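You operate a simulated robot arm through the tools that you are given. There is no shell and no other tool.

The job below is to be done with a simulated robot arm. You get a single attempt, and the scene is never put back.

TASK
Put things in order on the top of the desk. At the end: the beige five-ring cedar block stands where the purple pod (marked "COCOA") stood; the clear water tank stands where the yellow tin stood; the yellow tin from the top of the desk stands where the beige five-ring cedar block stood; the purple pod from the top of the desk is in the cream bowl; whatever was shut is shut again. Leave all else as you found it, and nothing knocked over.

The check looks at the end state, three seconds after you hand in, the way a careful person would. Anything else that was tipped, shoved, dropped, spilled or broken makes it a failure.

THE ROBOT
A 6-joint arm with a two-finger gripper, fixed in place. Base frame: the origin is at the foot of the arm, x ahead of it, y to its left, z up; the work surface is at about z = 0. Lengths are in m, angles in rad, forces in N, time in s.
With the tool pointing down near the work surface it reaches from about 0.24 to 0.62 m from the base axis. Its first joint turns from -1.152 to 1.152 rad. Payload 1.37 kg.
The tool frame sits at the grasp point between the pads (the TCP): z along the fingers, y along the line on which they close. The tips reach 0.022 m beyond it. The gripper opens to 0.092 m. The gripper's body begins 0.065 m behind the TCP.
Orientation is that of the tool frame in the base frame, as [roll, pitch, yaw] about the fixed x, y, z axes, in that order (R = Rz(yaw) Ry(pitch) Rx(roll)). With the fingers straight down and closing along the base's y, the tool's x points along the base's -x, its y along +y and its z along -z.

THE INTERFACE
- The arm moves only by the tool nudge_tool. Its argument "motion" is one flat list of numbers, 7 for each row, row after row: the shift along the tool's x, y, z in units of 40 mm (1.0 is 40 mm), then the turn, a rotation vector about the tool's x, y, z in units of 4 degrees (1.0 is 4 degrees), then the finger opening in m, from 0 to 0.092. In form: [dx, dy, dz, rx, ry, rz, hand, dx, dy, dz, rx, ry, rz, hand, ...]. A call has 1 to 20 rows; each row shifts and turns the commanded pose from where the row before left it, along the tool's axes as they then stand. A call with a number of a shift or a turn outside -1 to 1 is refused whole. Each row takes 0.2 s and may step no farther than 0.05 m and 0.15 rad from the row before; otherwise, or with a gripper value out of range, the whole call is refused. Where a pose cannot be reached the arm comes as near as it can. A force on the tool above 40 N (or 10 N above the force at the start of the call, whichever is more), or a blocked arm, ends the call early, and 0.2 s more pass. Each finger halts on what it meets, pressing with about 26 N; the grip force reading is that of the motor and also rises with nothing between the fingers. The clock runs only during rows and for 0.2 s after the last one: add rows that do not move to give the fingers time. It gives the time, the measured TCP pose, the force on the tool (base axes), the opening and the grip force at its end, in the units of the frame above (readings bear some noise), with the torque about the TCP (base axes, N m) and any sound that the robot's microphone picked up, and new pictures: "views" is both (left out), scene, wrist or none.
- Cameras (640 x 400 px; columns grow to the right, rows downward): "scene" is fixed at [0.0401, -0.4558, 0.5565]; the picture's right is [0.57, -0.82, 0.00], its down [-0.67, -0.46, -0.58] and it looks along [0.48, 0.33, -0.82] (base axes); focal length 336 px, centre (320, 200). "wrist" rides on the gripper at [0.071, 0.019, -0.102] in the tool frame; the picture's right is [-0.26, 0.97, 0.00], its down [-0.75, -0.20, -0.63] and it looks along [-0.60, -0.16, 0.78] (tool axes); focal length 280 px, centre (320, 200). There is no depth. A picture from a camera that has moved, and an enlarged one, comes with that camera's place and axes in the base frame and with its lens.
- close_up(camera, box): a new picture of the part [left, top, right, bottom] of that camera's present view, enlarged. No time passes.
- hand_in(): hands the job in; it is judged then, once.

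Places have to be worked out from the pictures, the camera data and where the tool is seen. Open the gripper and draw the arm clear of the work before you hand the job in, unless the task says otherwise.

The tools are called after "Request:" by a JSON object that holds its "fn" and its "kwargs". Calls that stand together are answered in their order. nudge_tool: Moves the arm, as the interface text tells. Its arguments: {"type":"object","properties":{"motion":{"type":"array","items":{"type":"number"}},"views":{"type":"string","enum":["both","scene","wrist","none"]}},"required":["motion"]} The other tools are called the same way: close_up (camera, box) takes an enlarged picture of a part of a camera's view; hand_in () hands the job in.

At the start:

```text
time_s: 0.0
tool_pos: [0.2625, -0.3317, 0.2309]
orientation: [-3.139, 0.0, -3.141]
ft_force: [-0.1, 0.5, -0.3]
moment: [-0.01, -0.01, 0.01]
finger_gap: 0.0919
grasp_force: 0.1
```

scene: 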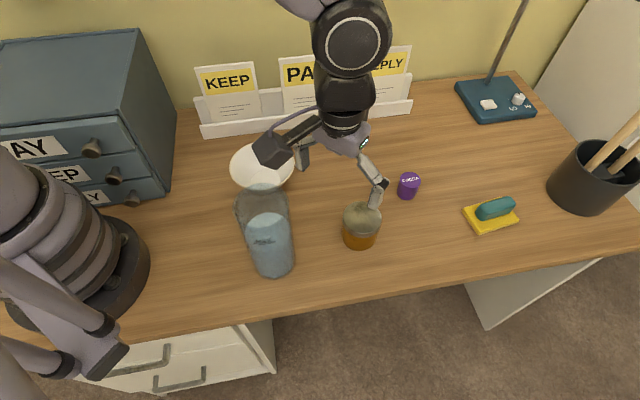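
wrist: 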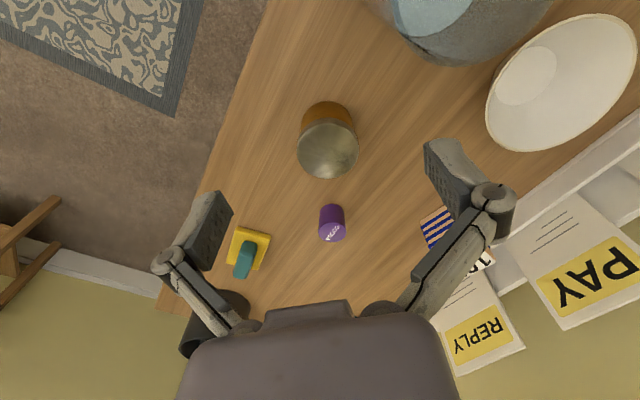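

I'll begin by looking closely at the scene and wrist pictures to identify the objects; the cedar block is not obvious yet.

Request:
{"fn": "close_up", "kwargs": {"camera": "scene", "box": [180, 40, 440, 200]}}

Request:
{"fn": "close_up", "kwargs": {"camera": "scene", "box": [0, 30, 240, 220]}}

Request:
{"fn": "close_up", "kwargs": {"camera": "scene", "box": [220, 140, 540, 340]}}

Request:
{"fn": "close_up", "kwargs": {"camera": "wrist", "box": [380, 180, 540, 280]}}

Request:
{"fn": "close_up", "kwargs": {"camera": "scene", "box": [20, 220, 300, 400]}}

```text
2.46 times, centred on (310, 120) of scene
camera zoom: at [0.0401, -0.4558, 0.5565], right [0.57, -0.82, 0.0], down [-0.67, -0.46, -0.58], along [0.48, 0.33, -0.82], focal length 828 px, centre (345, 397)
```

zoom: 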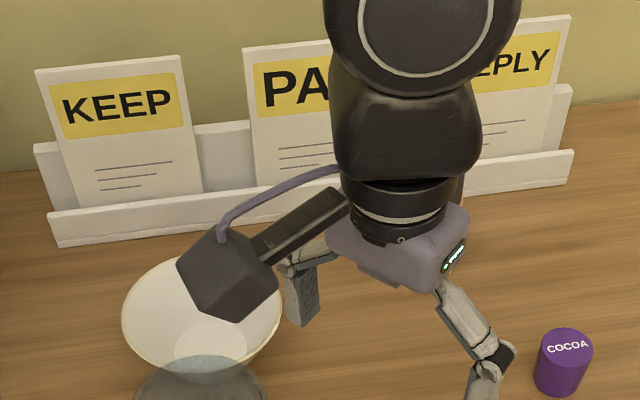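

```text
2.11 times, centred on (120, 125) of scene
camera zoom: at [0.0401, -0.4558, 0.5565], right [0.57, -0.82, 0.0], down [-0.67, -0.46, -0.58], along [0.48, 0.33, -0.82], focal length 708 px, centre (741, 358)
```

zoom: 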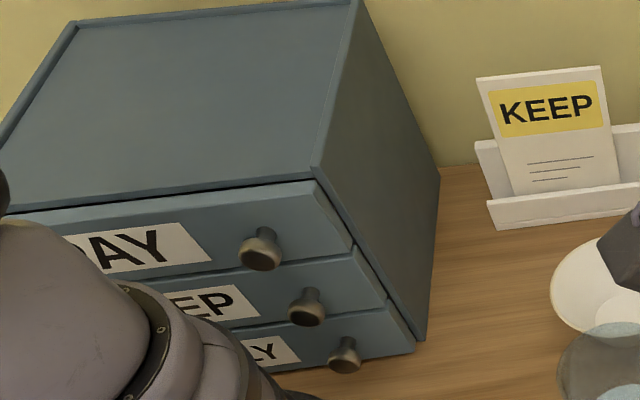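

```text
2.00 times, centred on (380, 240) of scene
camera zoom: at [0.0401, -0.4558, 0.5565], right [0.57, -0.82, 0.0], down [-0.67, -0.46, -0.58], along [0.48, 0.33, -0.82], focal length 673 px, centre (200, 120)
```

zoom: 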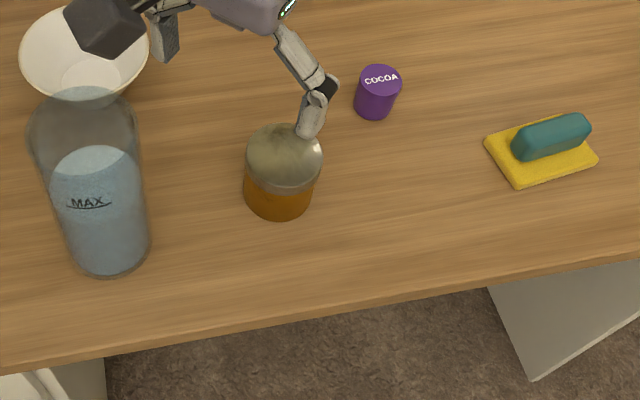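

```text
4.00 times, centred on (460, 230) of wrist
camera zoom: at [0.1923, -0.3113, 0.3321], right [0.26, 0.96, 0.0], down [0.75, -0.2, 0.62], along [0.6, -0.17, -0.78], focal length 1122 px, centre (-240, 80)
```

zoom: 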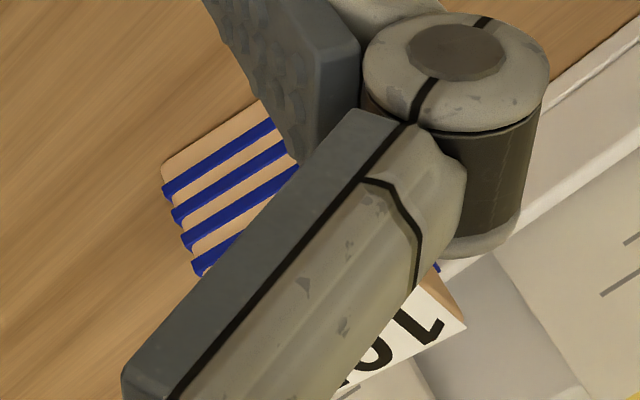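

```text
2.22 times, centred on (160, 310) of scene
camera zoom: at [0.0401, -0.4558, 0.5565], right [0.57, -0.82, 0.0], down [-0.67, -0.46, -0.58], along [0.48, 0.33, -0.82], focal length 747 px, centre (676, -44)
```

zoom: 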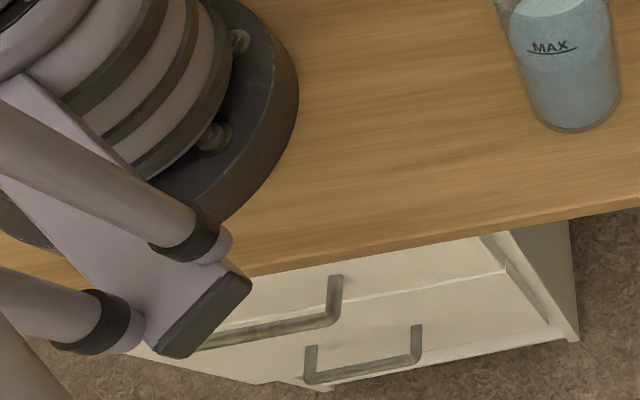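

The amber-bodied tin with silver lid, purple pod, tank and bowl are visible; a blue-striped block is hidden behind the arm. I'll raise the arm and swing it left, high above everything, for a clear view.

Request:
{"fn": "nudge_tool", "kwargs": {"motion": [0, 0, -1, 0, 0, 0, 0.092, 0, 0, -1, 0, 0, 0, 0.092, 0, 0, -1, 0, 0, 0, 0.092, 0, 1, 0, 0, 0, 0, 0.092, 0, 1, 0, 0, 0, 0, 0.092, 0, 1, 0, 0, 0, 0, 0.092, 0, 1, 0, 0, 0, 0, 0.092, 0, 1, 0, 0, 0, 0, 0.092, 0, 1, 0, 0, 0, 0, 0.092, 0, 0, 0, 0, 0, 0, 0.092]}}

```text
time_s: 2.2
tool_pos: [0.264, -0.0898, 0.3518]
orientation: [-3.139, 0.0, -3.141]
ft_force: [-0.4, -0.6, 0.7]
moment: [0.01, 0.02, 0.0]
finger_gap: 0.0918
grasp_force: 0.0
camera wrist: at [0.1936, -0.0705, 0.4522], right [0.26, 0.96, 0.0], down [0.75, -0.2, 0.62], along [0.6, -0.17, -0.78], focal length 280 px, centre (320, 200)
```

scene: 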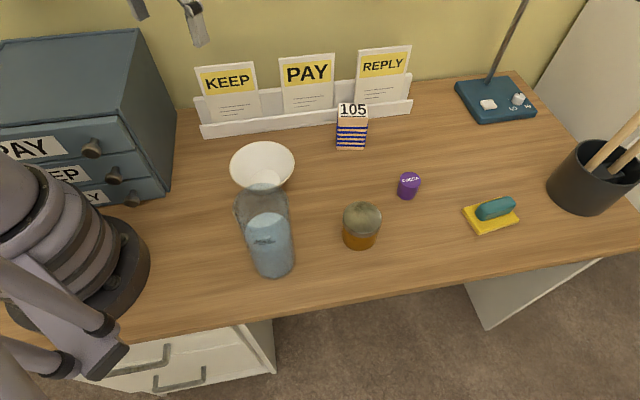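
wrist: 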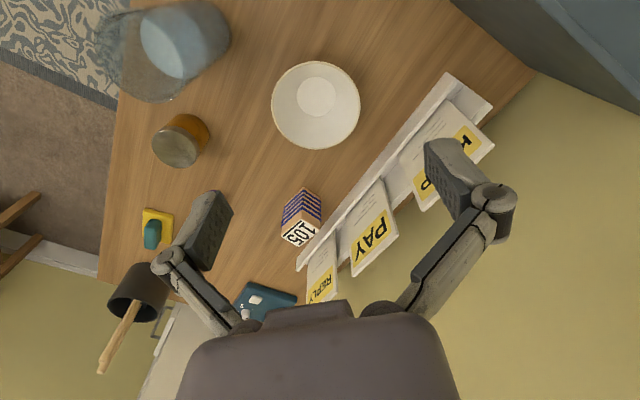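

Request:
{"fn": "close_up", "kwargs": {"camera": "scene", "box": [310, 80, 470, 180]}}

Request:
{"fn": "close_up", "kwargs": {"camera": "scene", "box": [220, 130, 420, 290]}}

Request:
{"fn": "close_up", "kwargs": {"camera": "wrist", "box": [80, 0, 380, 260]}}

Request:
{"fn": "close_up", "kwargs": {"camera": "wrist", "box": [250, 160, 370, 260]}}

```text
4.00 times, centred on (390, 130) of scene
camera zoom: at [0.0401, -0.4558, 0.5565], right [0.57, -0.82, 0.0], down [-0.67, -0.46, -0.58], along [0.48, 0.33, -0.82], focal length 1345 px, centre (40, 480)
```

zoom: 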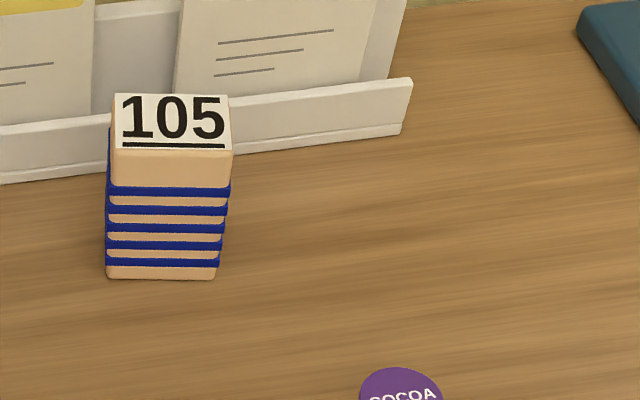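

```text
2.50 times, centred on (320, 210) of scene
camera zoom: at [0.0401, -0.4558, 0.5565], right [0.57, -0.82, 0.0], down [-0.67, -0.46, -0.58], along [0.48, 0.33, -0.82], focal length 841 px, centre (320, 175)
```

zoom: 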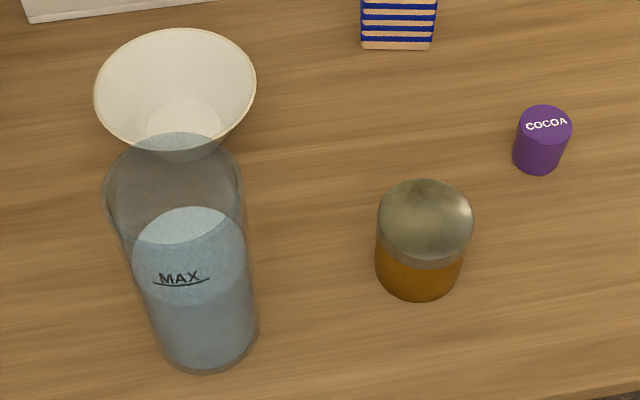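

```text
1.54 times, centred on (230, 130) of wrist
camera zoom: at [0.1936, -0.0705, 0.4522], right [0.26, 0.96, 0.0], down [0.75, -0.2, 0.62], along [0.6, -0.17, -0.78], focal length 431 px, centre (458, 308)
```

zoom: 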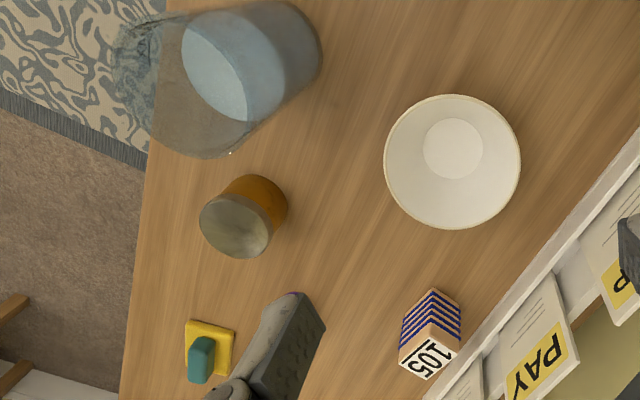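

```text
4.00 times, centred on (310, 210) of wrist
camera zoom: at [0.1936, -0.0705, 0.4522], right [0.26, 0.96, 0.0], down [0.75, -0.2, 0.62], along [0.6, -0.17, -0.78], focal length 1122 px, centre (360, 160)
```

zoom: 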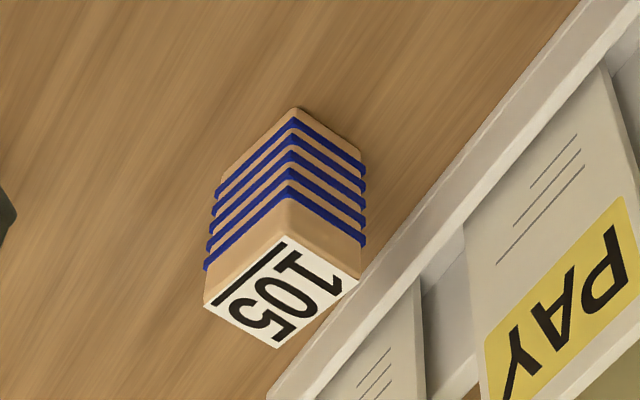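

The cedar block ("105" on top) shows five blue rings and sits at about (0.535, -0.20); pod about (0.485, -0.364), tin about (0.339, -0.339), tank about (0.207, -0.242, 0.18 tall), bowl about (0.336, -0.114). I'll do the pod first: turn the tool 34° so it lines up with the block later, then hover above the pod.

Request:
{"fn": "nudge_tool", "kwargs": {"motion": [0, 0, 0, 0, 0, -0.944, 0.092, 0, 0, 0, 0, 0, -0.944, 0.092, 0, 0, 0, 0, 0, -0.944, 0.092, 0, 0, 0, 0, 0, -0.944, 0.092, 0, 0, 0, 0, 0, -0.944, 0.092, 0, 0, 0, 0, 0, -0.944, 0.092, 0, 0, 0, 0, 0, -0.944, 0.092, 0, 0, 0, 0, 0, -0.944, 0.092, 0, 0, 0, 0, 0, -0.944, 0.092, 0, 0, 0, 0, 0, 0, 0.092], "views": "none"}}

Request:
{"fn": "nudge_tool", "kwargs": {"motion": [-0.087, -0.973, 0.419, 0, 0, 0, 0.092, -0.087, -0.973, 0.419, 0, 0, 0, 0.092, -0.087, -0.973, 0.419, 0, 0, 0, 0.092, -0.087, -0.973, 0.419, 0, 0, 0, 0.092, -0.087, -0.973, 0.419, 0, 0, 0, 0.092, -0.087, -0.973, 0.419, 0, 0, 0, 0.092, -0.087, -0.973, 0.419, 0, 0, 0, 0.092, -0.087, -0.973, 0.419, 0, 0, 0, 0.092, -0.087, -0.973, 0.419, 0, 0, 0, 0.092, 0, 0, 0, 0, 0, 0, 0.092]}}

```text
time_s: 4.4
tool_pos: [0.2633, -0.0918, 0.351]
orientation: [3.14, -0.001, -2.545]
ft_force: [0.6, -0.2, 0.4]
moment: [0.01, -0.01, 0.01]
finger_gap: 0.092
grasp_force: 0.1
```

```text
time_s: 6.6
tool_pos: [0.485, -0.3651, 0.1989]
orientation: [-3.142, -0.003, -2.549]
ft_force: [-0.4, 0.1, -0.3]
moment: [-0.01, -0.02, 0.02]
finger_gap: 0.0921
grasp_force: 0.1
camera wrist: at [0.4163, -0.387, 0.2993], right [-0.32, 0.95, 0.0], down [0.74, 0.25, 0.62], along [0.59, 0.2, -0.78], focal length 280 px, centre (320, 200)
```

scene: 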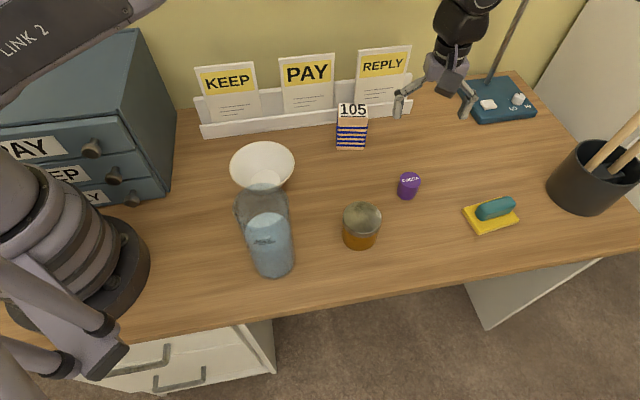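
wrist: 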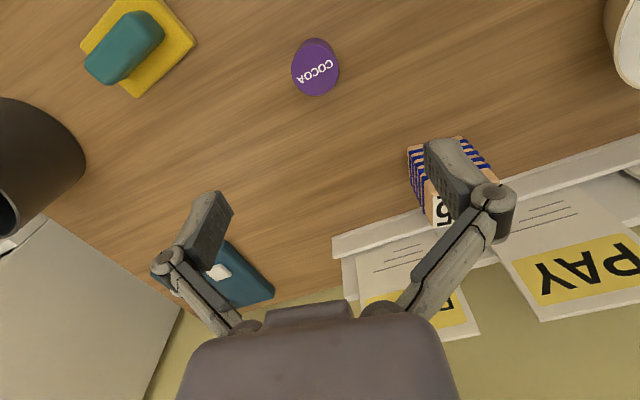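

Hovering above the pod at z=0.2. I'll enlarge the wrist view to check the alignment.

Request:
{"fn": "close_up", "kwargs": {"camera": "wrist", "box": [260, 20, 380, 120]}}

Request:
{"fn": "close_up", "kwargs": {"camera": "wrist", "box": [380, 100, 540, 240]}}

```text
4.00 times, centred on (320, 70) of wrist
camera zoom: at [0.4163, -0.387, 0.2993], right [-0.32, 0.95, 0.0], down [0.74, 0.25, 0.62], along [0.59, 0.2, -0.78], focal length 1122 px, centre (320, 720)
```

zoom: 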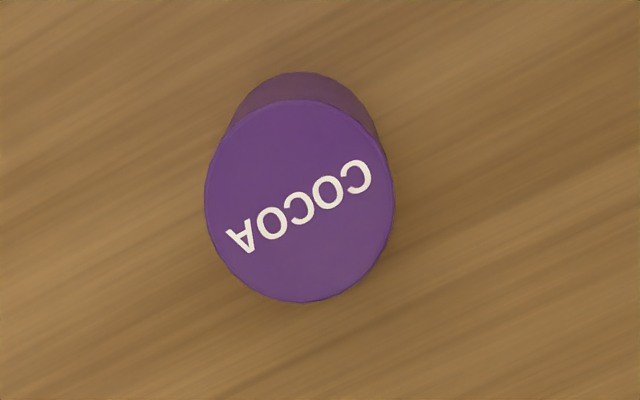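

```text
2.86 times, centred on (460, 170) of wrist
camera zoom: at [0.4163, -0.387, 0.2993], right [-0.32, 0.95, 0.0], down [0.74, 0.25, 0.62], along [0.59, 0.2, -0.78], focal length 801 px, centre (-80, 286)
```

zoom: 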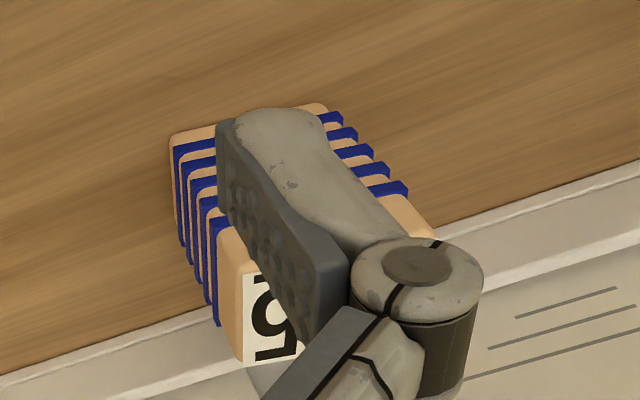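

The wrist view puts the pod about 10 mm toward the arm from the tool axis, i.e. near (0.478, -0.371). I'll shift by that and descend partway to check again.

Request:
{"fn": "nudge_tool", "kwargs": {"motion": [0.125, -0.025, 0, 0, 0, 0, 0.092, 0.125, -0.025, 0.5, 0, 0, 0, 0.092, 0, 0, 0.8, 0, 0, 0, 0.092, 0, 0, 0.8, 0, 0, 0, 0.092, 0, 0, 0.4, 0, 0, 0, 0.092, 0, 0, 0, 0, 0, 0, 0.092]}}

```text
time_s: 8.0
tool_pos: [0.4768, -0.3696, 0.0984]
orientation: [-3.14, -0.003, -2.548]
ft_force: [1.0, 0.0, 0.0]
moment: [-0.01, -0.02, -0.01]
finger_gap: 0.0921
grasp_force: 0.0
camera wrist: at [0.4081, -0.3937, 0.2001], right [-0.32, 0.95, 0.0], down [0.74, 0.25, 0.62], along [0.59, 0.2, -0.78], focal length 280 px, centre (320, 200)
```

scene: 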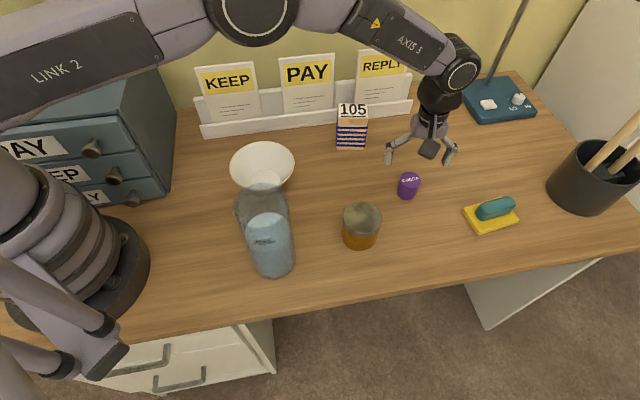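
wrist: 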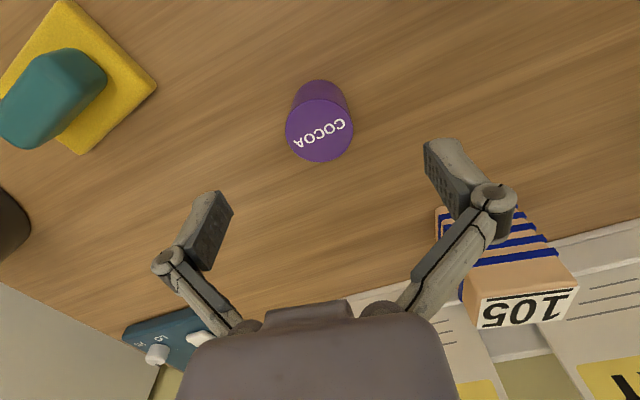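

The pod top is centred on the tool axis now (expected 320,133; seen 319,131). Descend to z≈0.035 and close.

Request:
{"fn": "nudge_tool", "kwargs": {"motion": [0, 0, 0.5, 0, 0, 0, 0.092, 0, 0, 0.5, 0, 0, 0, 0.092, 0, 0, 0.5, 0, 0, 0, 0.092, 0, 0, 0.08, 0, 0, 0, 0.092, 0, 0, 0, 0, 0, 0, 0.06, 0, 0, 0, 0, 0, 0, 0.045, 0, 0, 0, 0, 0, 0, 0.03, 0, 0, 0, 0, 0, 0, 0.03, 0, 0, 0, 0, 0, 0, 0.03]}}

```text
time_s: 10.0
tool_pos: [0.4784, -0.3721, 0.0356]
orientation: [-3.141, 0.0, -2.549]
ft_force: [-1.1, -0.1, -0.2]
moment: [-0.02, 0.0, -0.01]
finger_gap: 0.0371
grasp_force: 26.0
camera wrist: at [0.409, -0.3946, 0.1375], right [-0.32, 0.95, 0.0], down [0.74, 0.25, 0.62], along [0.59, 0.2, -0.78], focal length 280 px, centre (320, 200)
```

scene: 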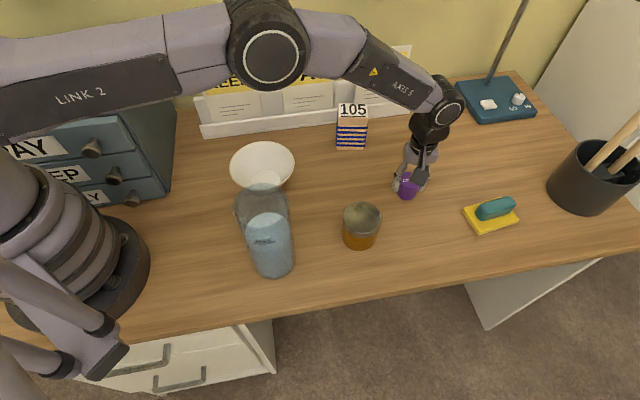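
wrist: 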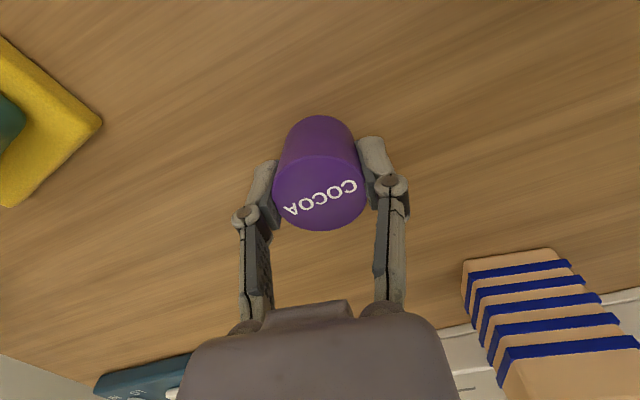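

Pod gripped (gap 37 mm). Lift straight up and carry it to above the bowl at (0.336, -0.114).

Request:
{"fn": "nudge_tool", "kwargs": {"motion": [0, 0, -0.5, 0, 0, 0, 0.03, 0, 0, -0.9, 0, 0, 0, 0.03, 0, 0, -0.9, 0, 0, 0, 0.03, 0, 0, -0.9, 0, 0, 0, 0.03, 0, 0, -0.9, 0, 0, 0, 0.03, -0.085, 0.914, 0, 0, 0, 0, 0.03, -0.085, 0.914, 0, 0, 0, 0, 0.03, -0.085, 0.914, 0, 0, 0, 0, 0.03, -0.085, 0.914, 0, 0, 0, 0, 0.03, -0.085, 0.914, 0, 0, 0, 0, 0.03, -0.085, 0.914, 0, 0, 0, 0, 0.03, -0.085, 0.914, 0, 0, 0, 0, 0.03, -0.085, 0.914, 0, 0, 0, 0, 0.03, 0, 0, 0, 0, 0, 0, 0.03]}}

```text
time_s: 13.0
tool_pos: [0.334, -0.1141, 0.1991]
orientation: [-3.14, -0.003, -2.549]
ft_force: [-0.5, -0.3, 0.7]
moment: [0.0, 0.01, -0.01]
finger_gap: 0.037
grasp_force: 26.1
camera wrist: at [0.2654, -0.1369, 0.3007], right [-0.32, 0.95, 0.0], down [0.74, 0.25, 0.62], along [0.59, 0.2, -0.78], focal length 280 px, centre (320, 200)
```

scene: 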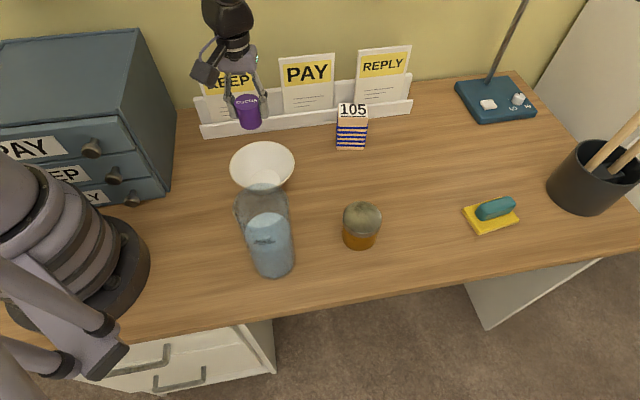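
wrist: 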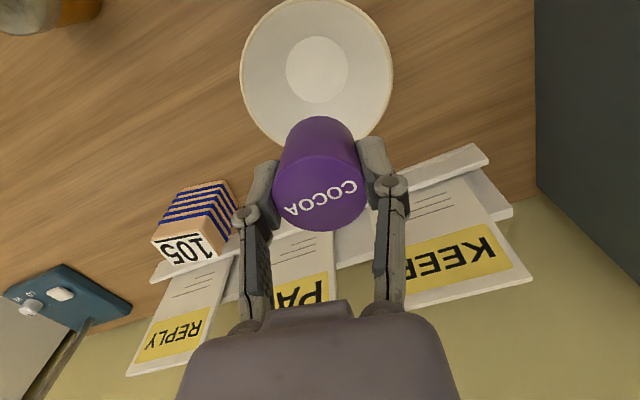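

The bowl is nearly centred below; shift about 4 mm in tool x and -3 mm in tool y, then lower the pod to just above the bowl floor.

Request:
{"fn": "nudge_tool", "kwargs": {"motion": [0.1, -0.075, 0, 0, 0, 0, 0.03, 0, 0, 0.8, 0, 0, 0, 0.03, 0, 0, 0.8, 0, 0, 0, 0.03, 0, 0, 0.8, 0, 0, 0, 0.03, 0, 0, 0.5, 0, 0, 0, 0.03, 0, 0, 0.5, 0, 0, 0, 0.03, 0, 0, 0.35, 0, 0, 0, 0.03, 0, 0, 0, 0, 0, 0, 0.03]}}

```text
time_s: 14.8
tool_pos: [0.3345, -0.1177, 0.0509]
orientation: [-3.139, -0.002, -2.548]
ft_force: [-0.5, -0.1, 0.0]
moment: [0.0, 0.0, 0.02]
finger_gap: 0.0372
grasp_force: 26.0
camera wrist: at [0.2651, -0.1411, 0.152], right [-0.32, 0.95, 0.0], down [0.74, 0.25, 0.62], along [0.59, 0.2, -0.78], focal length 280 px, centre (320, 200)
```

scene: 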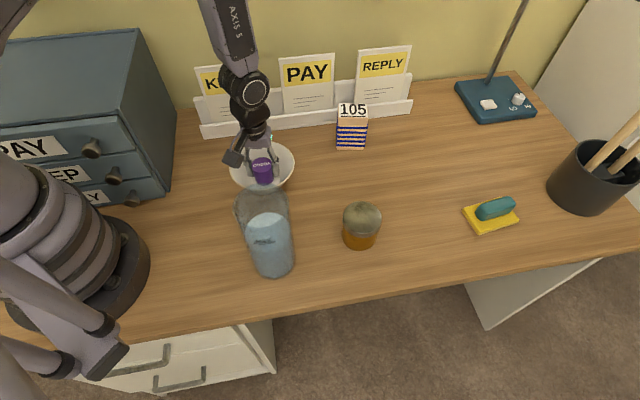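
wrist: 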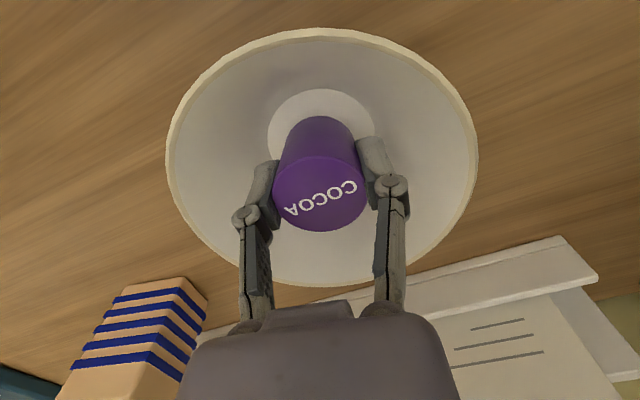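

Well centred inside the bowl. Lower in small steps until touching the floor.

Request:
{"fn": "nudge_tool", "kwargs": {"motion": [0, 0, 0.08, 0, 0, 0, 0.03, 0, 0, 0.06, 0, 0, 0, 0.03, 0, 0, 0, 0, 0, 0, 0.03], "views": "wrist"}}

```text
time_s: 15.6
tool_pos: [0.3339, -0.1176, 0.0448]
orientation: [3.141, -0.001, -2.548]
ft_force: [0.8, 0.9, -0.2]
moment: [0.0, 0.01, 0.0]
finger_gap: 0.0368
grasp_force: 26.1
camera wrist: at [0.2651, -0.1406, 0.1457], right [-0.32, 0.95, 0.0], down [0.74, 0.25, 0.62], along [0.59, 0.2, -0.78], focal length 280 px, centre (320, 200)
```

wrist: 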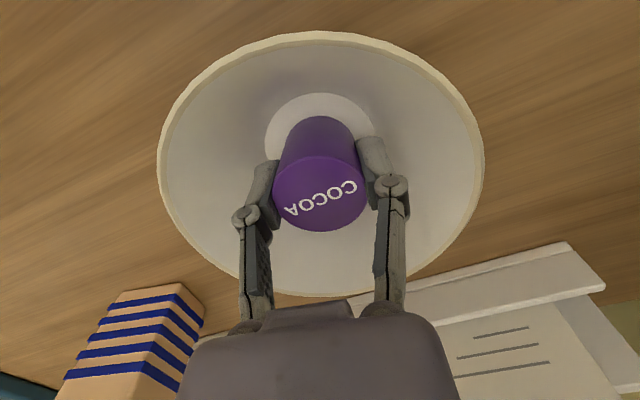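

Request:
{"fn": "nudge_tool", "kwargs": {"motion": [0, 0, 0.05, 0, 0, 0, 0.03, 0, 0, 0, 0, 0, 0, 0.03], "views": "none"}}

```text
time_s: 16.2
tool_pos: [0.3323, -0.118, 0.0417]
orientation: [3.141, -0.002, -2.549]
ft_force: [-0.7, 0.1, 0.4]
moment: [0.02, 0.01, 0.01]
finger_gap: 0.0372
grasp_force: 26.0
```

No contact yet; pod base should be about 5 mm above the desk. One more tiny step, then open the fingers slightly and rise.

Request:
{"fn": "nudge_tool", "kwargs": {"motion": [0, 0, 0.04, 0, 0, 0, 0.03, 0, 0, 0, 0, 0, 0, 0.03], "views": "none"}}

```text
time_s: 16.8
tool_pos: [0.336, -0.1177, 0.0418]
orientation: [-3.14, -0.001, -2.549]
ft_force: [-3.7, 1.4, 19.8]
moment: [0.07, 0.05, -0.01]
finger_gap: 0.037
grasp_force: 26.3
```

Contact felt (20 N). Back off by 1 mm, open slightly, and rise.

Request:
{"fn": "nudge_tool", "kwargs": {"motion": [0, 0, -0.03, 0, 0, 0, 0.03, 0, 0, 0, 0, 0, 0, 0.045, 0, 0, 0, 0, 0, 0, 0.054, 0, 0, 0, 0, 0, 0, 0.054, 0, 0, -0.3, 0, 0, 0, 0.054, 0, 0, -0.5, 0, 0, 0, 0.054, 0, 0, -0.7, 0, 0, 0, 0.054, 0, 0, -0.9, 0, 0, 0, 0.06, 0, 0, -0.9, 0, 0, 0, 0.08, 0, 0, -0.7, 0, 0, 0, 0.092, 0, 0, 0, 0, 0, 0, 0.092]}}

```text
time_s: 19.2
tool_pos: [0.3358, -0.1163, 0.2028]
orientation: [3.141, -0.001, -2.548]
ft_force: [1.1, 0.2, 0.1]
moment: [-0.03, 0.01, 0.01]
finger_gap: 0.092
grasp_force: 0.0
camera wrist: at [0.2672, -0.1398, 0.3034], right [-0.32, 0.95, 0.0], down [0.74, 0.25, 0.62], along [0.59, 0.2, -0.78], focal length 280 px, centre (320, 200)
```

scene: 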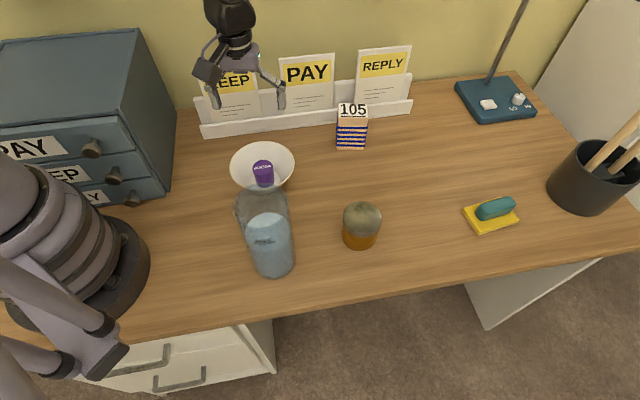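
wrist: 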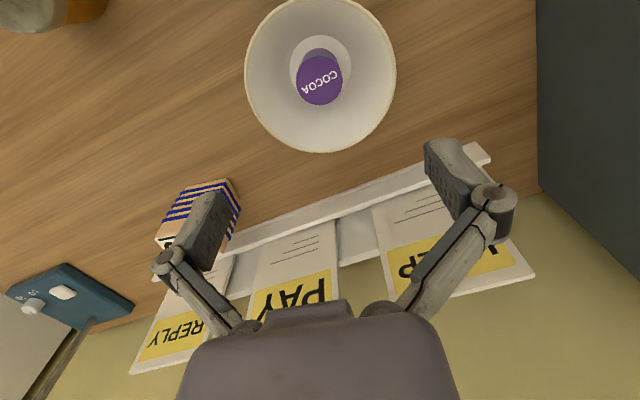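

Pod is upright in the bowl. Next, hover above the cedar block at about (0.535, -0.199).

Request:
{"fn": "nudge_tool", "kwargs": {"motion": [-0.506, -0.744, 0, 0, 0, 0, 0.092, -0.506, -0.744, 0, 0, 0, 0, 0.092, -0.506, -0.744, 0, 0, 0, 0, 0.092, -0.506, -0.744, 0, 0, 0, 0, 0.092, -0.506, -0.744, 0, 0, 0, 0, 0.092, -0.506, -0.744, 0, 0, 0, 0, 0.092, 0, 0, 0, 0, 0, 0, 0.092]}}

Request:
{"fn": "close_up", "kwargs": {"camera": "wrist", "box": [220, 20, 420, 160]}}

```text
time_s: 20.8
tool_pos: [0.5357, -0.1994, 0.1992]
orientation: [3.141, -0.003, -2.549]
ft_force: [0.8, -0.1, -1.2]
moment: [-0.02, 0.01, 0.02]
finger_gap: 0.0918
grasp_force: 0.0
camera wrist: at [0.4668, -0.223, 0.3014], right [-0.32, 0.95, 0.0], down [0.74, 0.25, 0.62], along [0.59, 0.2, -0.78], focal length 280 px, centre (320, 200)
```

scene: 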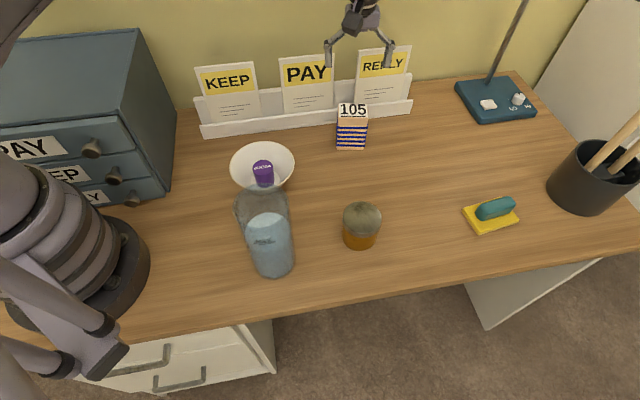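
wrist: 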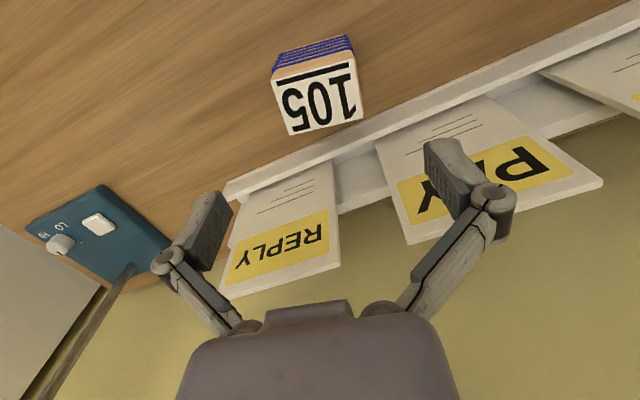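

```text
2.86 times, centred on (320, 90) of wrist
camera zoom: at [0.4668, -0.223, 0.3014], right [-0.32, 0.95, 0.0], down [0.74, 0.25, 0.62], along [0.59, 0.2, -0.78], focal length 801 px, centre (320, 514)
```

zoom: 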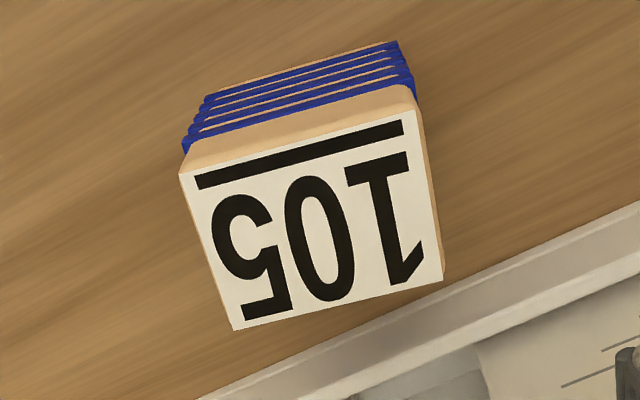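

Block is centred within 1 mm and aligned within 1°. Descend to z≈0.06 and grip it across its 60 mm length.

Request:
{"fn": "nudge_tool", "kwargs": {"motion": [0.025, -0.025, 0.5, 0, 0, 0, 0.092, 0, 0, 0.8, 0, 0, 0, 0.092, 0, 0, 0.8, 0, 0, 0, 0.092, 0, 0, 0.8, 0, 0, 0, 0.092, 0, 0, 0.67, 0, 0, 0, 0.092, 0, 0, 0, 0, 0, 0, 0.092, 0, 0, 0, 0, 0, 0, 0.075, 0, 0, 0, 0, 0, 0, 0.065, 0, 0, 0, 0, 0, 0, 0.05, 0, 0, 0, 0, 0, 0, 0.05, 0, 0, 0, 0, 0, 0, 0.05]}}

```text
time_s: 23.2
tool_pos: [0.5337, -0.201, 0.0587]
orientation: [-3.14, -0.002, -2.548]
ft_force: [-3.4, 0.8, 11.7]
moment: [-0.01, 0.08, -0.05]
finger_gap: 0.0644
grasp_force: 26.4
camera wrist: at [0.4656, -0.224, 0.1599], right [-0.32, 0.95, 0.0], down [0.74, 0.25, 0.62], along [0.59, 0.2, -0.78], focal length 280 px, centre (320, 200)
```

scene: 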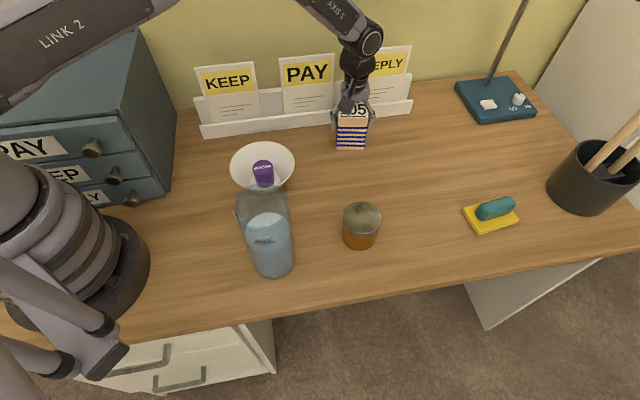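
wrist: 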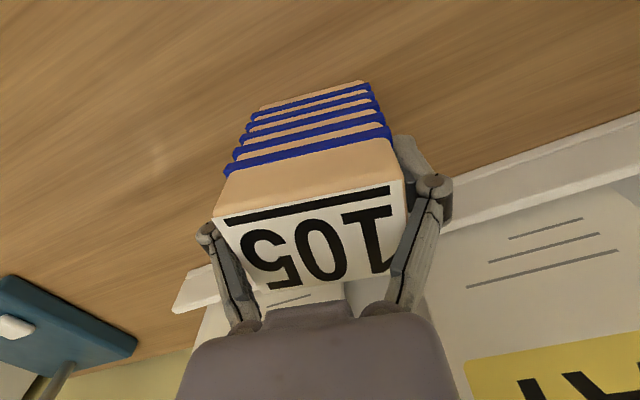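

Gripped with gap 64 mm across the rings; a small 12 N vertical reading is present, likely from the pads biting the rings. Lift slightly and check.

Request:
{"fn": "nudge_tool", "kwargs": {"motion": [0, 0, -0.15, 0, 0, 0, 0.05, 0, 0, -0.35, 0, 0, 0, 0.05, 0, 0, 0, 0, 0, 0, 0.05]}}

```text
time_s: 24.0
tool_pos: [0.5344, -0.2002, 0.0777]
orientation: [3.141, -0.002, -2.547]
ft_force: [-0.3, -0.3, -1.3]
moment: [-0.02, 0.02, -0.01]
finger_gap: 0.0631
grasp_force: 26.2
camera wrist: at [0.4654, -0.223, 0.1794], right [-0.32, 0.95, 0.0], down [0.74, 0.25, 0.62], along [0.59, 0.2, -0.78], focal length 280 px, centre (320, 200)
```

scene: 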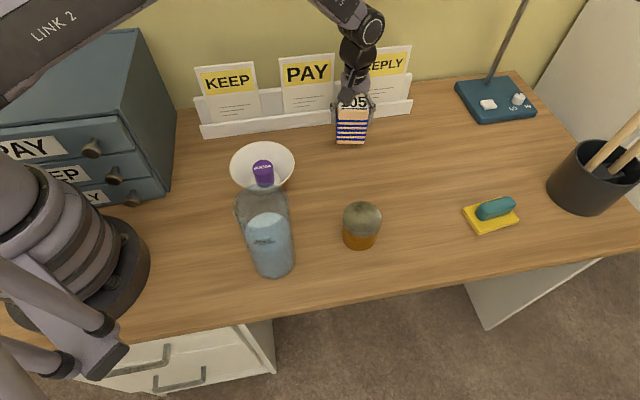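
wrist: 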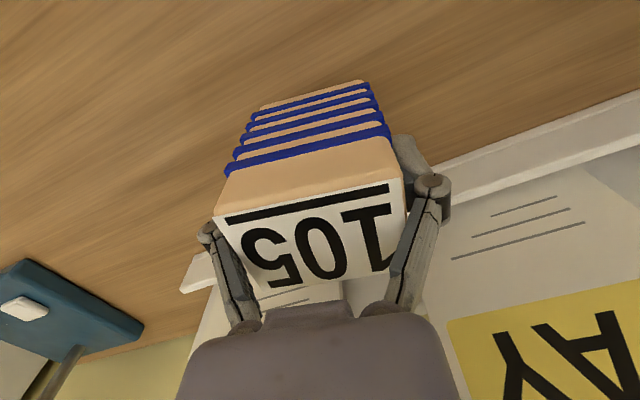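

Block lifted cleanly. Raise a bit more and carry it to the pod's old spot (0.477, -0.372).

Request:
{"fn": "nudge_tool", "kwargs": {"motion": [0, 0, -0.5, 0, 0, 0, 0.05, 0.7185, -0.5495, 0, 0, 0, 0, 0.05, 0.7185, -0.5495, 0, 0, 0, 0, 0.05, 0.7185, -0.5495, 0, 0, 0, 0, 0.05, 0.7185, -0.5495, 0, 0, 0, 0, 0.05, 0.7185, -0.5495, 0, 0, 0, 0, 0.05, 0, 0, 0, 0, 0, 0, 0.05, 0, 0, 0.5, 0, 0, 0, 0.05, 0, 0, 0.3, 0, 0, 0, 0.05, 0, 0, 0, 0, 0, 0, 0.05]}}

```text
time_s: 26.2
tool_pos: [0.4758, -0.3707, 0.0682]
orientation: [-3.14, -0.002, -2.546]
ft_force: [-0.4, -0.1, -1.1]
moment: [-0.02, -0.02, 0.01]
finger_gap: 0.0618
grasp_force: 26.2
camera wrist: at [0.407, -0.3946, 0.1686], right [-0.32, 0.95, 0.0], down [0.74, 0.25, 0.62], along [0.59, 0.2, -0.78], focal length 280 px, centre (320, 200)
```

scene: 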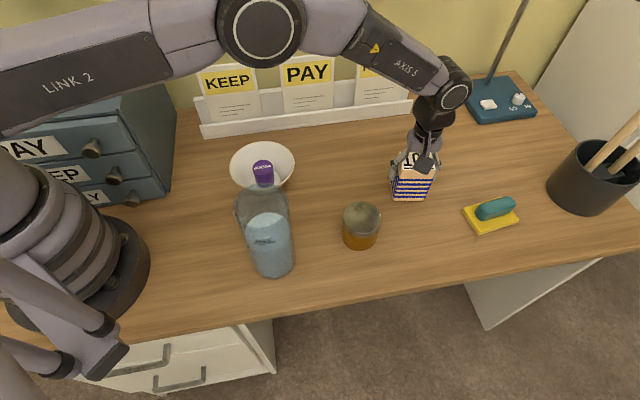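
wrist: 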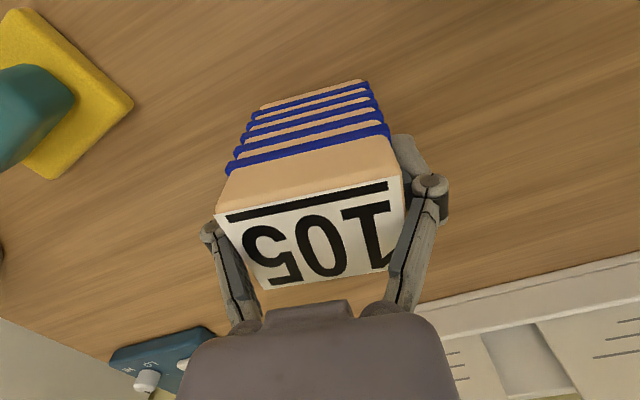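

Block is above the pod's spot with its base about 8 mm up. Lower gently until contact.

Request:
{"fn": "nudge_tool", "kwargs": {"motion": [0, 0, 0.1, 0, 0, 0, 0.05, 0, 0, 0.05, 0, 0, 0, 0.05, 0, 0, 0, 0, 0, 0, 0.05], "views": "none"}}

```text
time_s: 27.0
tool_pos: [0.4768, -0.372, 0.0609]
orientation: [-3.141, -0.001, -2.549]
ft_force: [-0.2, -0.6, -1.5]
moment: [0.0, -0.03, 0.04]
finger_gap: 0.062
grasp_force: 26.0
```

Request:
{"fn": "nudge_tool", "kwargs": {"motion": [0, 0, 0.03, 0, 0, 0, 0.05, 0, 0, 0.02, 0, 0, 0, 0.05, 0, 0, 0, 0, 0, 0, 0.05], "views": "wrist"}}

```text
time_s: 27.8
tool_pos: [0.4772, -0.3713, 0.0612]
orientation: [-3.141, -0.001, -2.549]
ft_force: [-4.5, 2.1, 14.7]
moment: [0.38, 0.15, 0.04]
finger_gap: 0.0618
grasp_force: 26.4
camera wrist: at [0.4078, -0.3948, 0.1622], right [-0.32, 0.95, 0.0], down [0.74, 0.25, 0.62], along [0.59, 0.2, -0.78], focal length 280 px, centre (320, 200)
```

wrist: 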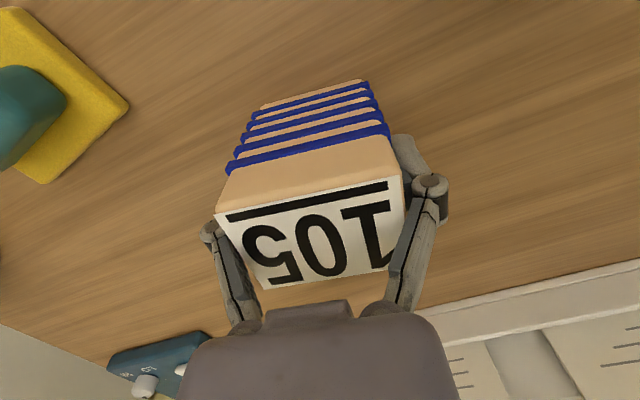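

Contact with the desk (15 N). Ease off slightly, open fully and rise straight up.

Request:
{"fn": "nudge_tool", "kwargs": {"motion": [0, 0, -0.025, 0, 0, 0, 0.05, 0, 0, 0, 0, 0, 0, 0.07, 0, 0, 0, 0, 0, 0, 0.085, 0, 0, 0, 0, 0, 0, 0.092, 0, 0, 0, 0, 0, 0, 0.092, 0, 0, -0.4, 0, 0, 0, 0.092, 0, 0, -0.8, 0, 0, 0, 0.092, 0, 0, -0.9, 0, 0, 0, 0.092, 0, 0, -0.9, 0, 0, 0, 0.092, 0, 0, -0.5, 0, 0, 0, 0.092, 0, 0, 0, 0, 0, 0, 0.092]}}

Request:
{"fn": "close_up", "kwargs": {"camera": "wrist", "box": [220, 20, 420, 160]}}

```text
time_s: 30.2
tool_pos: [0.4766, -0.3712, 0.2026]
orientation: [3.141, -0.001, -2.549]
ft_force: [-1.0, -0.1, 0.2]
moment: [0.02, 0.01, 0.01]
finger_gap: 0.0919
grasp_force: 0.1
camera wrist: at [0.4082, -0.3942, 0.3033], right [-0.32, 0.95, 0.0], down [0.74, 0.25, 0.62], along [0.59, 0.2, -0.78], focal length 280 px, centre (320, 200)
```

scene: 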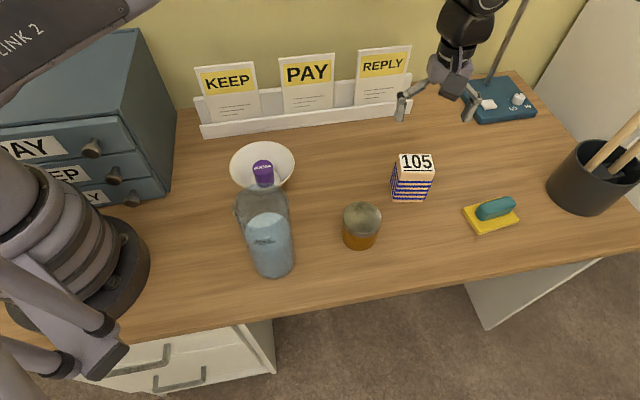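
wrist: 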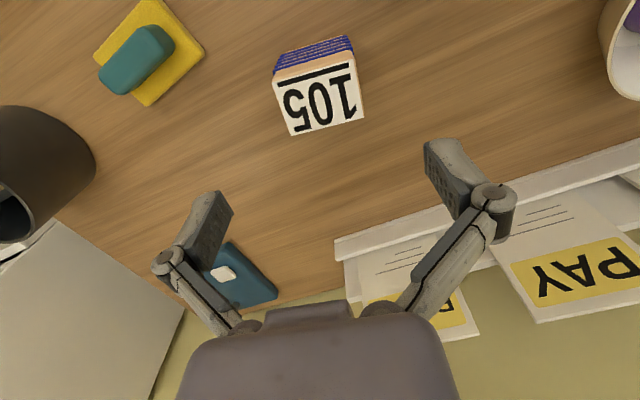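

```text
2.86 times, centred on (320, 90) of wrist
camera zoom: at [0.4082, -0.3942, 0.3033], right [-0.32, 0.95, 0.0], down [0.74, 0.25, 0.62], along [0.59, 0.2, -0.78], focal length 801 px, centre (320, 514)
```

zoom: 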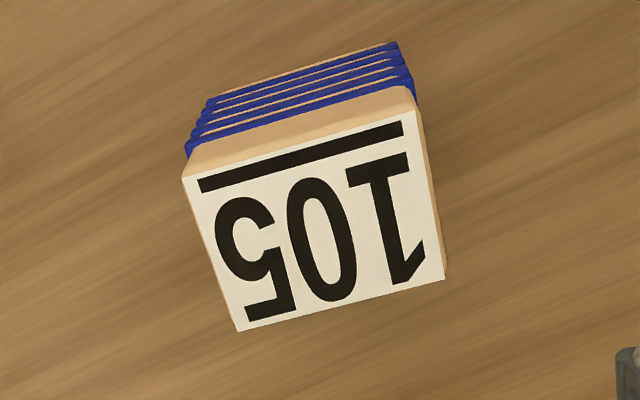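

Block stands upright on the pod's old spot. Now hover over the tin near (0.339, -0.339).

Request:
{"fn": "nudge_tool", "kwargs": {"motion": [0.6, 0.653, 0, 0, 0, 0, 0.092, 0.6, 0.653, 0, 0, 0, 0, 0.092, 0.6, 0.653, 0, 0, 0, 0, 0.092, 0.6, 0.653, 0, 0, 0, 0, 0.092, 0, 0, 0, 0, 0, 0, 0.092]}}

Request:
{"fn": "close_up", "kwargs": {"camera": "wrist", "box": [220, 20, 420, 160]}}

```text
time_s: 31.4
tool_pos: [0.3384, -0.3363, 0.199]
orientation: [3.141, 0.0, -2.55]
ft_force: [-0.4, 0.4, 0.3]
moment: [0.02, -0.02, -0.03]
finger_gap: 0.0921
grasp_force: 0.1
camera wrist: at [0.2695, -0.3594, 0.301], right [-0.32, 0.95, 0.0], down [0.74, 0.25, 0.62], along [0.59, 0.2, -0.78], focal length 280 px, centre (320, 200)
```

scene: 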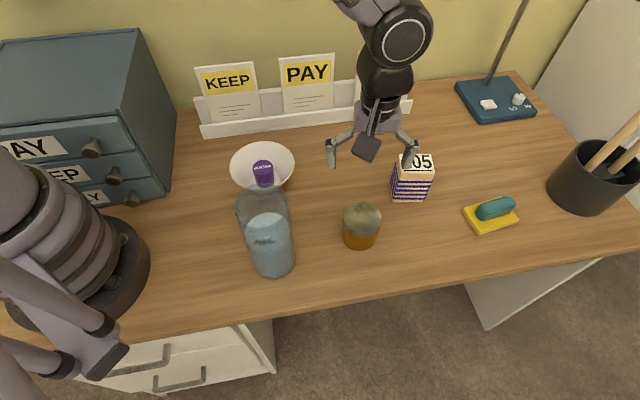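
wrist: 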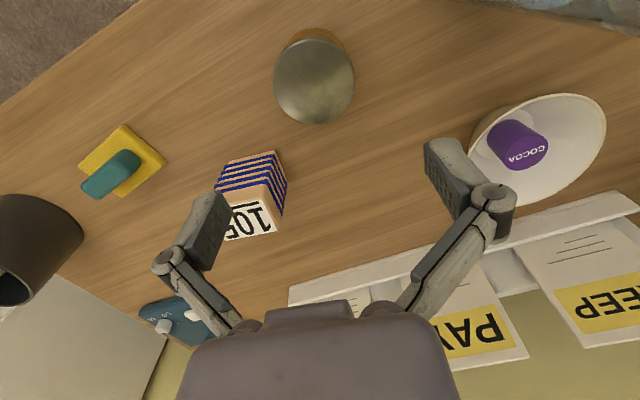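

```text
2.86 times, centred on (320, 90) of wrist
camera zoom: at [0.2695, -0.3594, 0.301], right [-0.32, 0.95, 0.0], down [0.74, 0.25, 0.62], along [0.59, 0.2, -0.78], focal length 801 px, centre (320, 514)
```

zoom: 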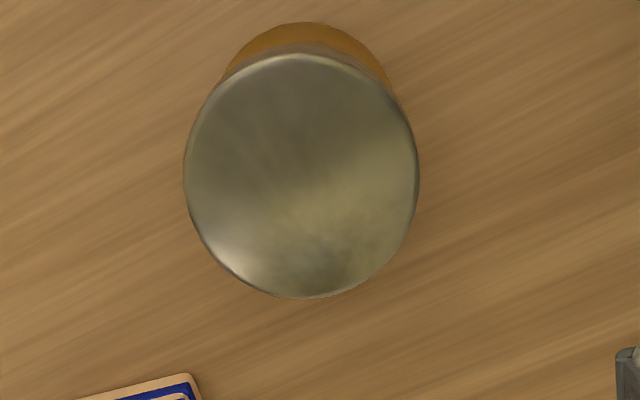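

The tin sits about 7.5 mm toward tool +x, near (0.335, -0.346), ∅67 mm. Shift, descend to z≈0.03 and grip the body.

Request:
{"fn": "nudge_tool", "kwargs": {"motion": [0.188, -0.083, 0.3, 0, 0, 0, 0.092, 0, 0, 0.8, 0, 0, 0, 0.092, 0, 0, 0.8, 0, 0, 0, 0.092, 0, 0, 0.6, 0, 0, 0, 0.092, 0, 0, 0, 0, 0, 0, 0.092]}}

```text
time_s: 32.6
tool_pos: [0.3356, -0.3435, 0.0999]
orientation: [-3.141, -0.002, -2.548]
ft_force: [0.3, -0.5, -0.4]
moment: [0.0, 0.01, 0.03]
finger_gap: 0.0919
grasp_force: 0.1
camera wrist: at [0.2665, -0.3671, 0.2018], right [-0.32, 0.95, 0.0], down [0.74, 0.25, 0.62], along [0.59, 0.2, -0.78], focal length 280 px, centre (320, 200)
```

scene: 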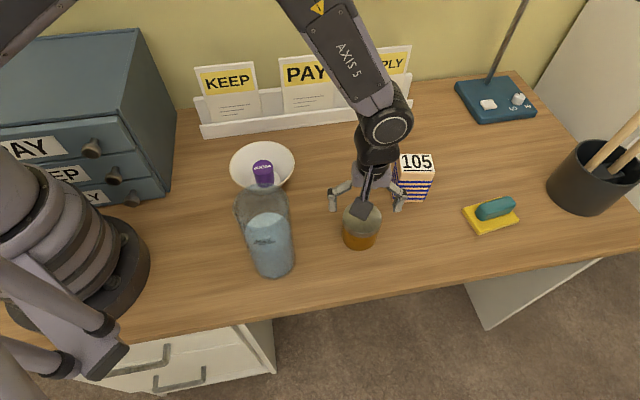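
wrist: 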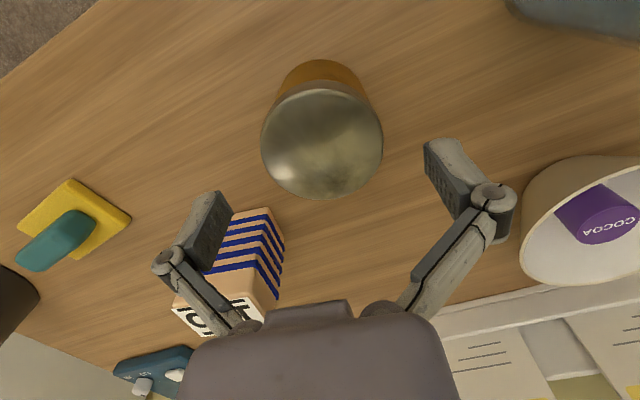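

Lid is centred on the tool axis (within ~1 mm). Descend to z≈0.03 and close.

Request:
{"fn": "nudge_tool", "kwargs": {"motion": [0, 0.02, 0.6, 0, 0, 0, 0.092, 0, 0, 0.6, 0, 0, 0, 0.092, 0, 0, 0.53, 0, 0, 0, 0.092, 0, 0, 0, 0, 0, 0, 0.092, 0, 0, 0, 0, 0, 0, 0.075, 0, 0, 0, 0, 0, 0, 0.065, 0, 0, 0, 0, 0, 0, 0.055, 0, 0, 0, 0, 0, 0, 0.055, 0, 0, 0, 0, 0, 0, 0.055]}}

```text
time_s: 34.6
tool_pos: [0.3339, -0.3447, 0.0322]
orientation: [-3.141, -0.001, -2.548]
ft_force: [-5.2, 5.5, 25.8]
moment: [0.06, 0.03, -0.01]
finger_gap: 0.0701
grasp_force: 26.1
camera wrist: at [0.2652, -0.3682, 0.1336], right [-0.32, 0.95, 0.0], down [0.74, 0.25, 0.62], along [0.59, 0.2, -0.78], focal length 280 px, centre (320, 200)
```

scene: 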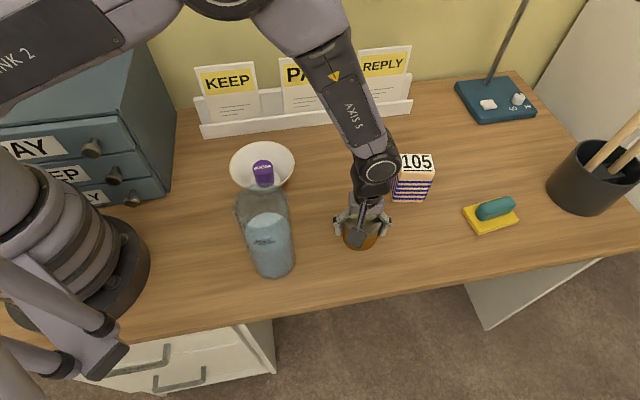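
wrist: 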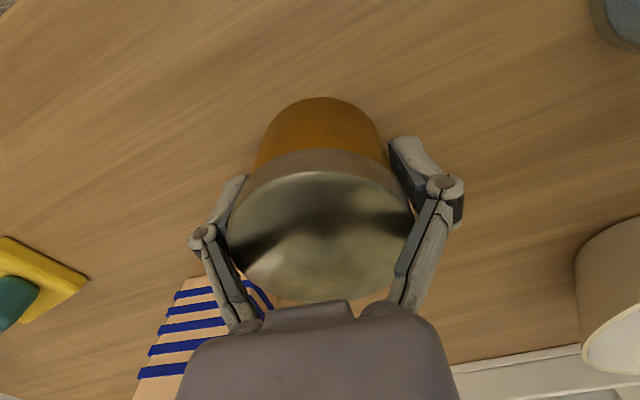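

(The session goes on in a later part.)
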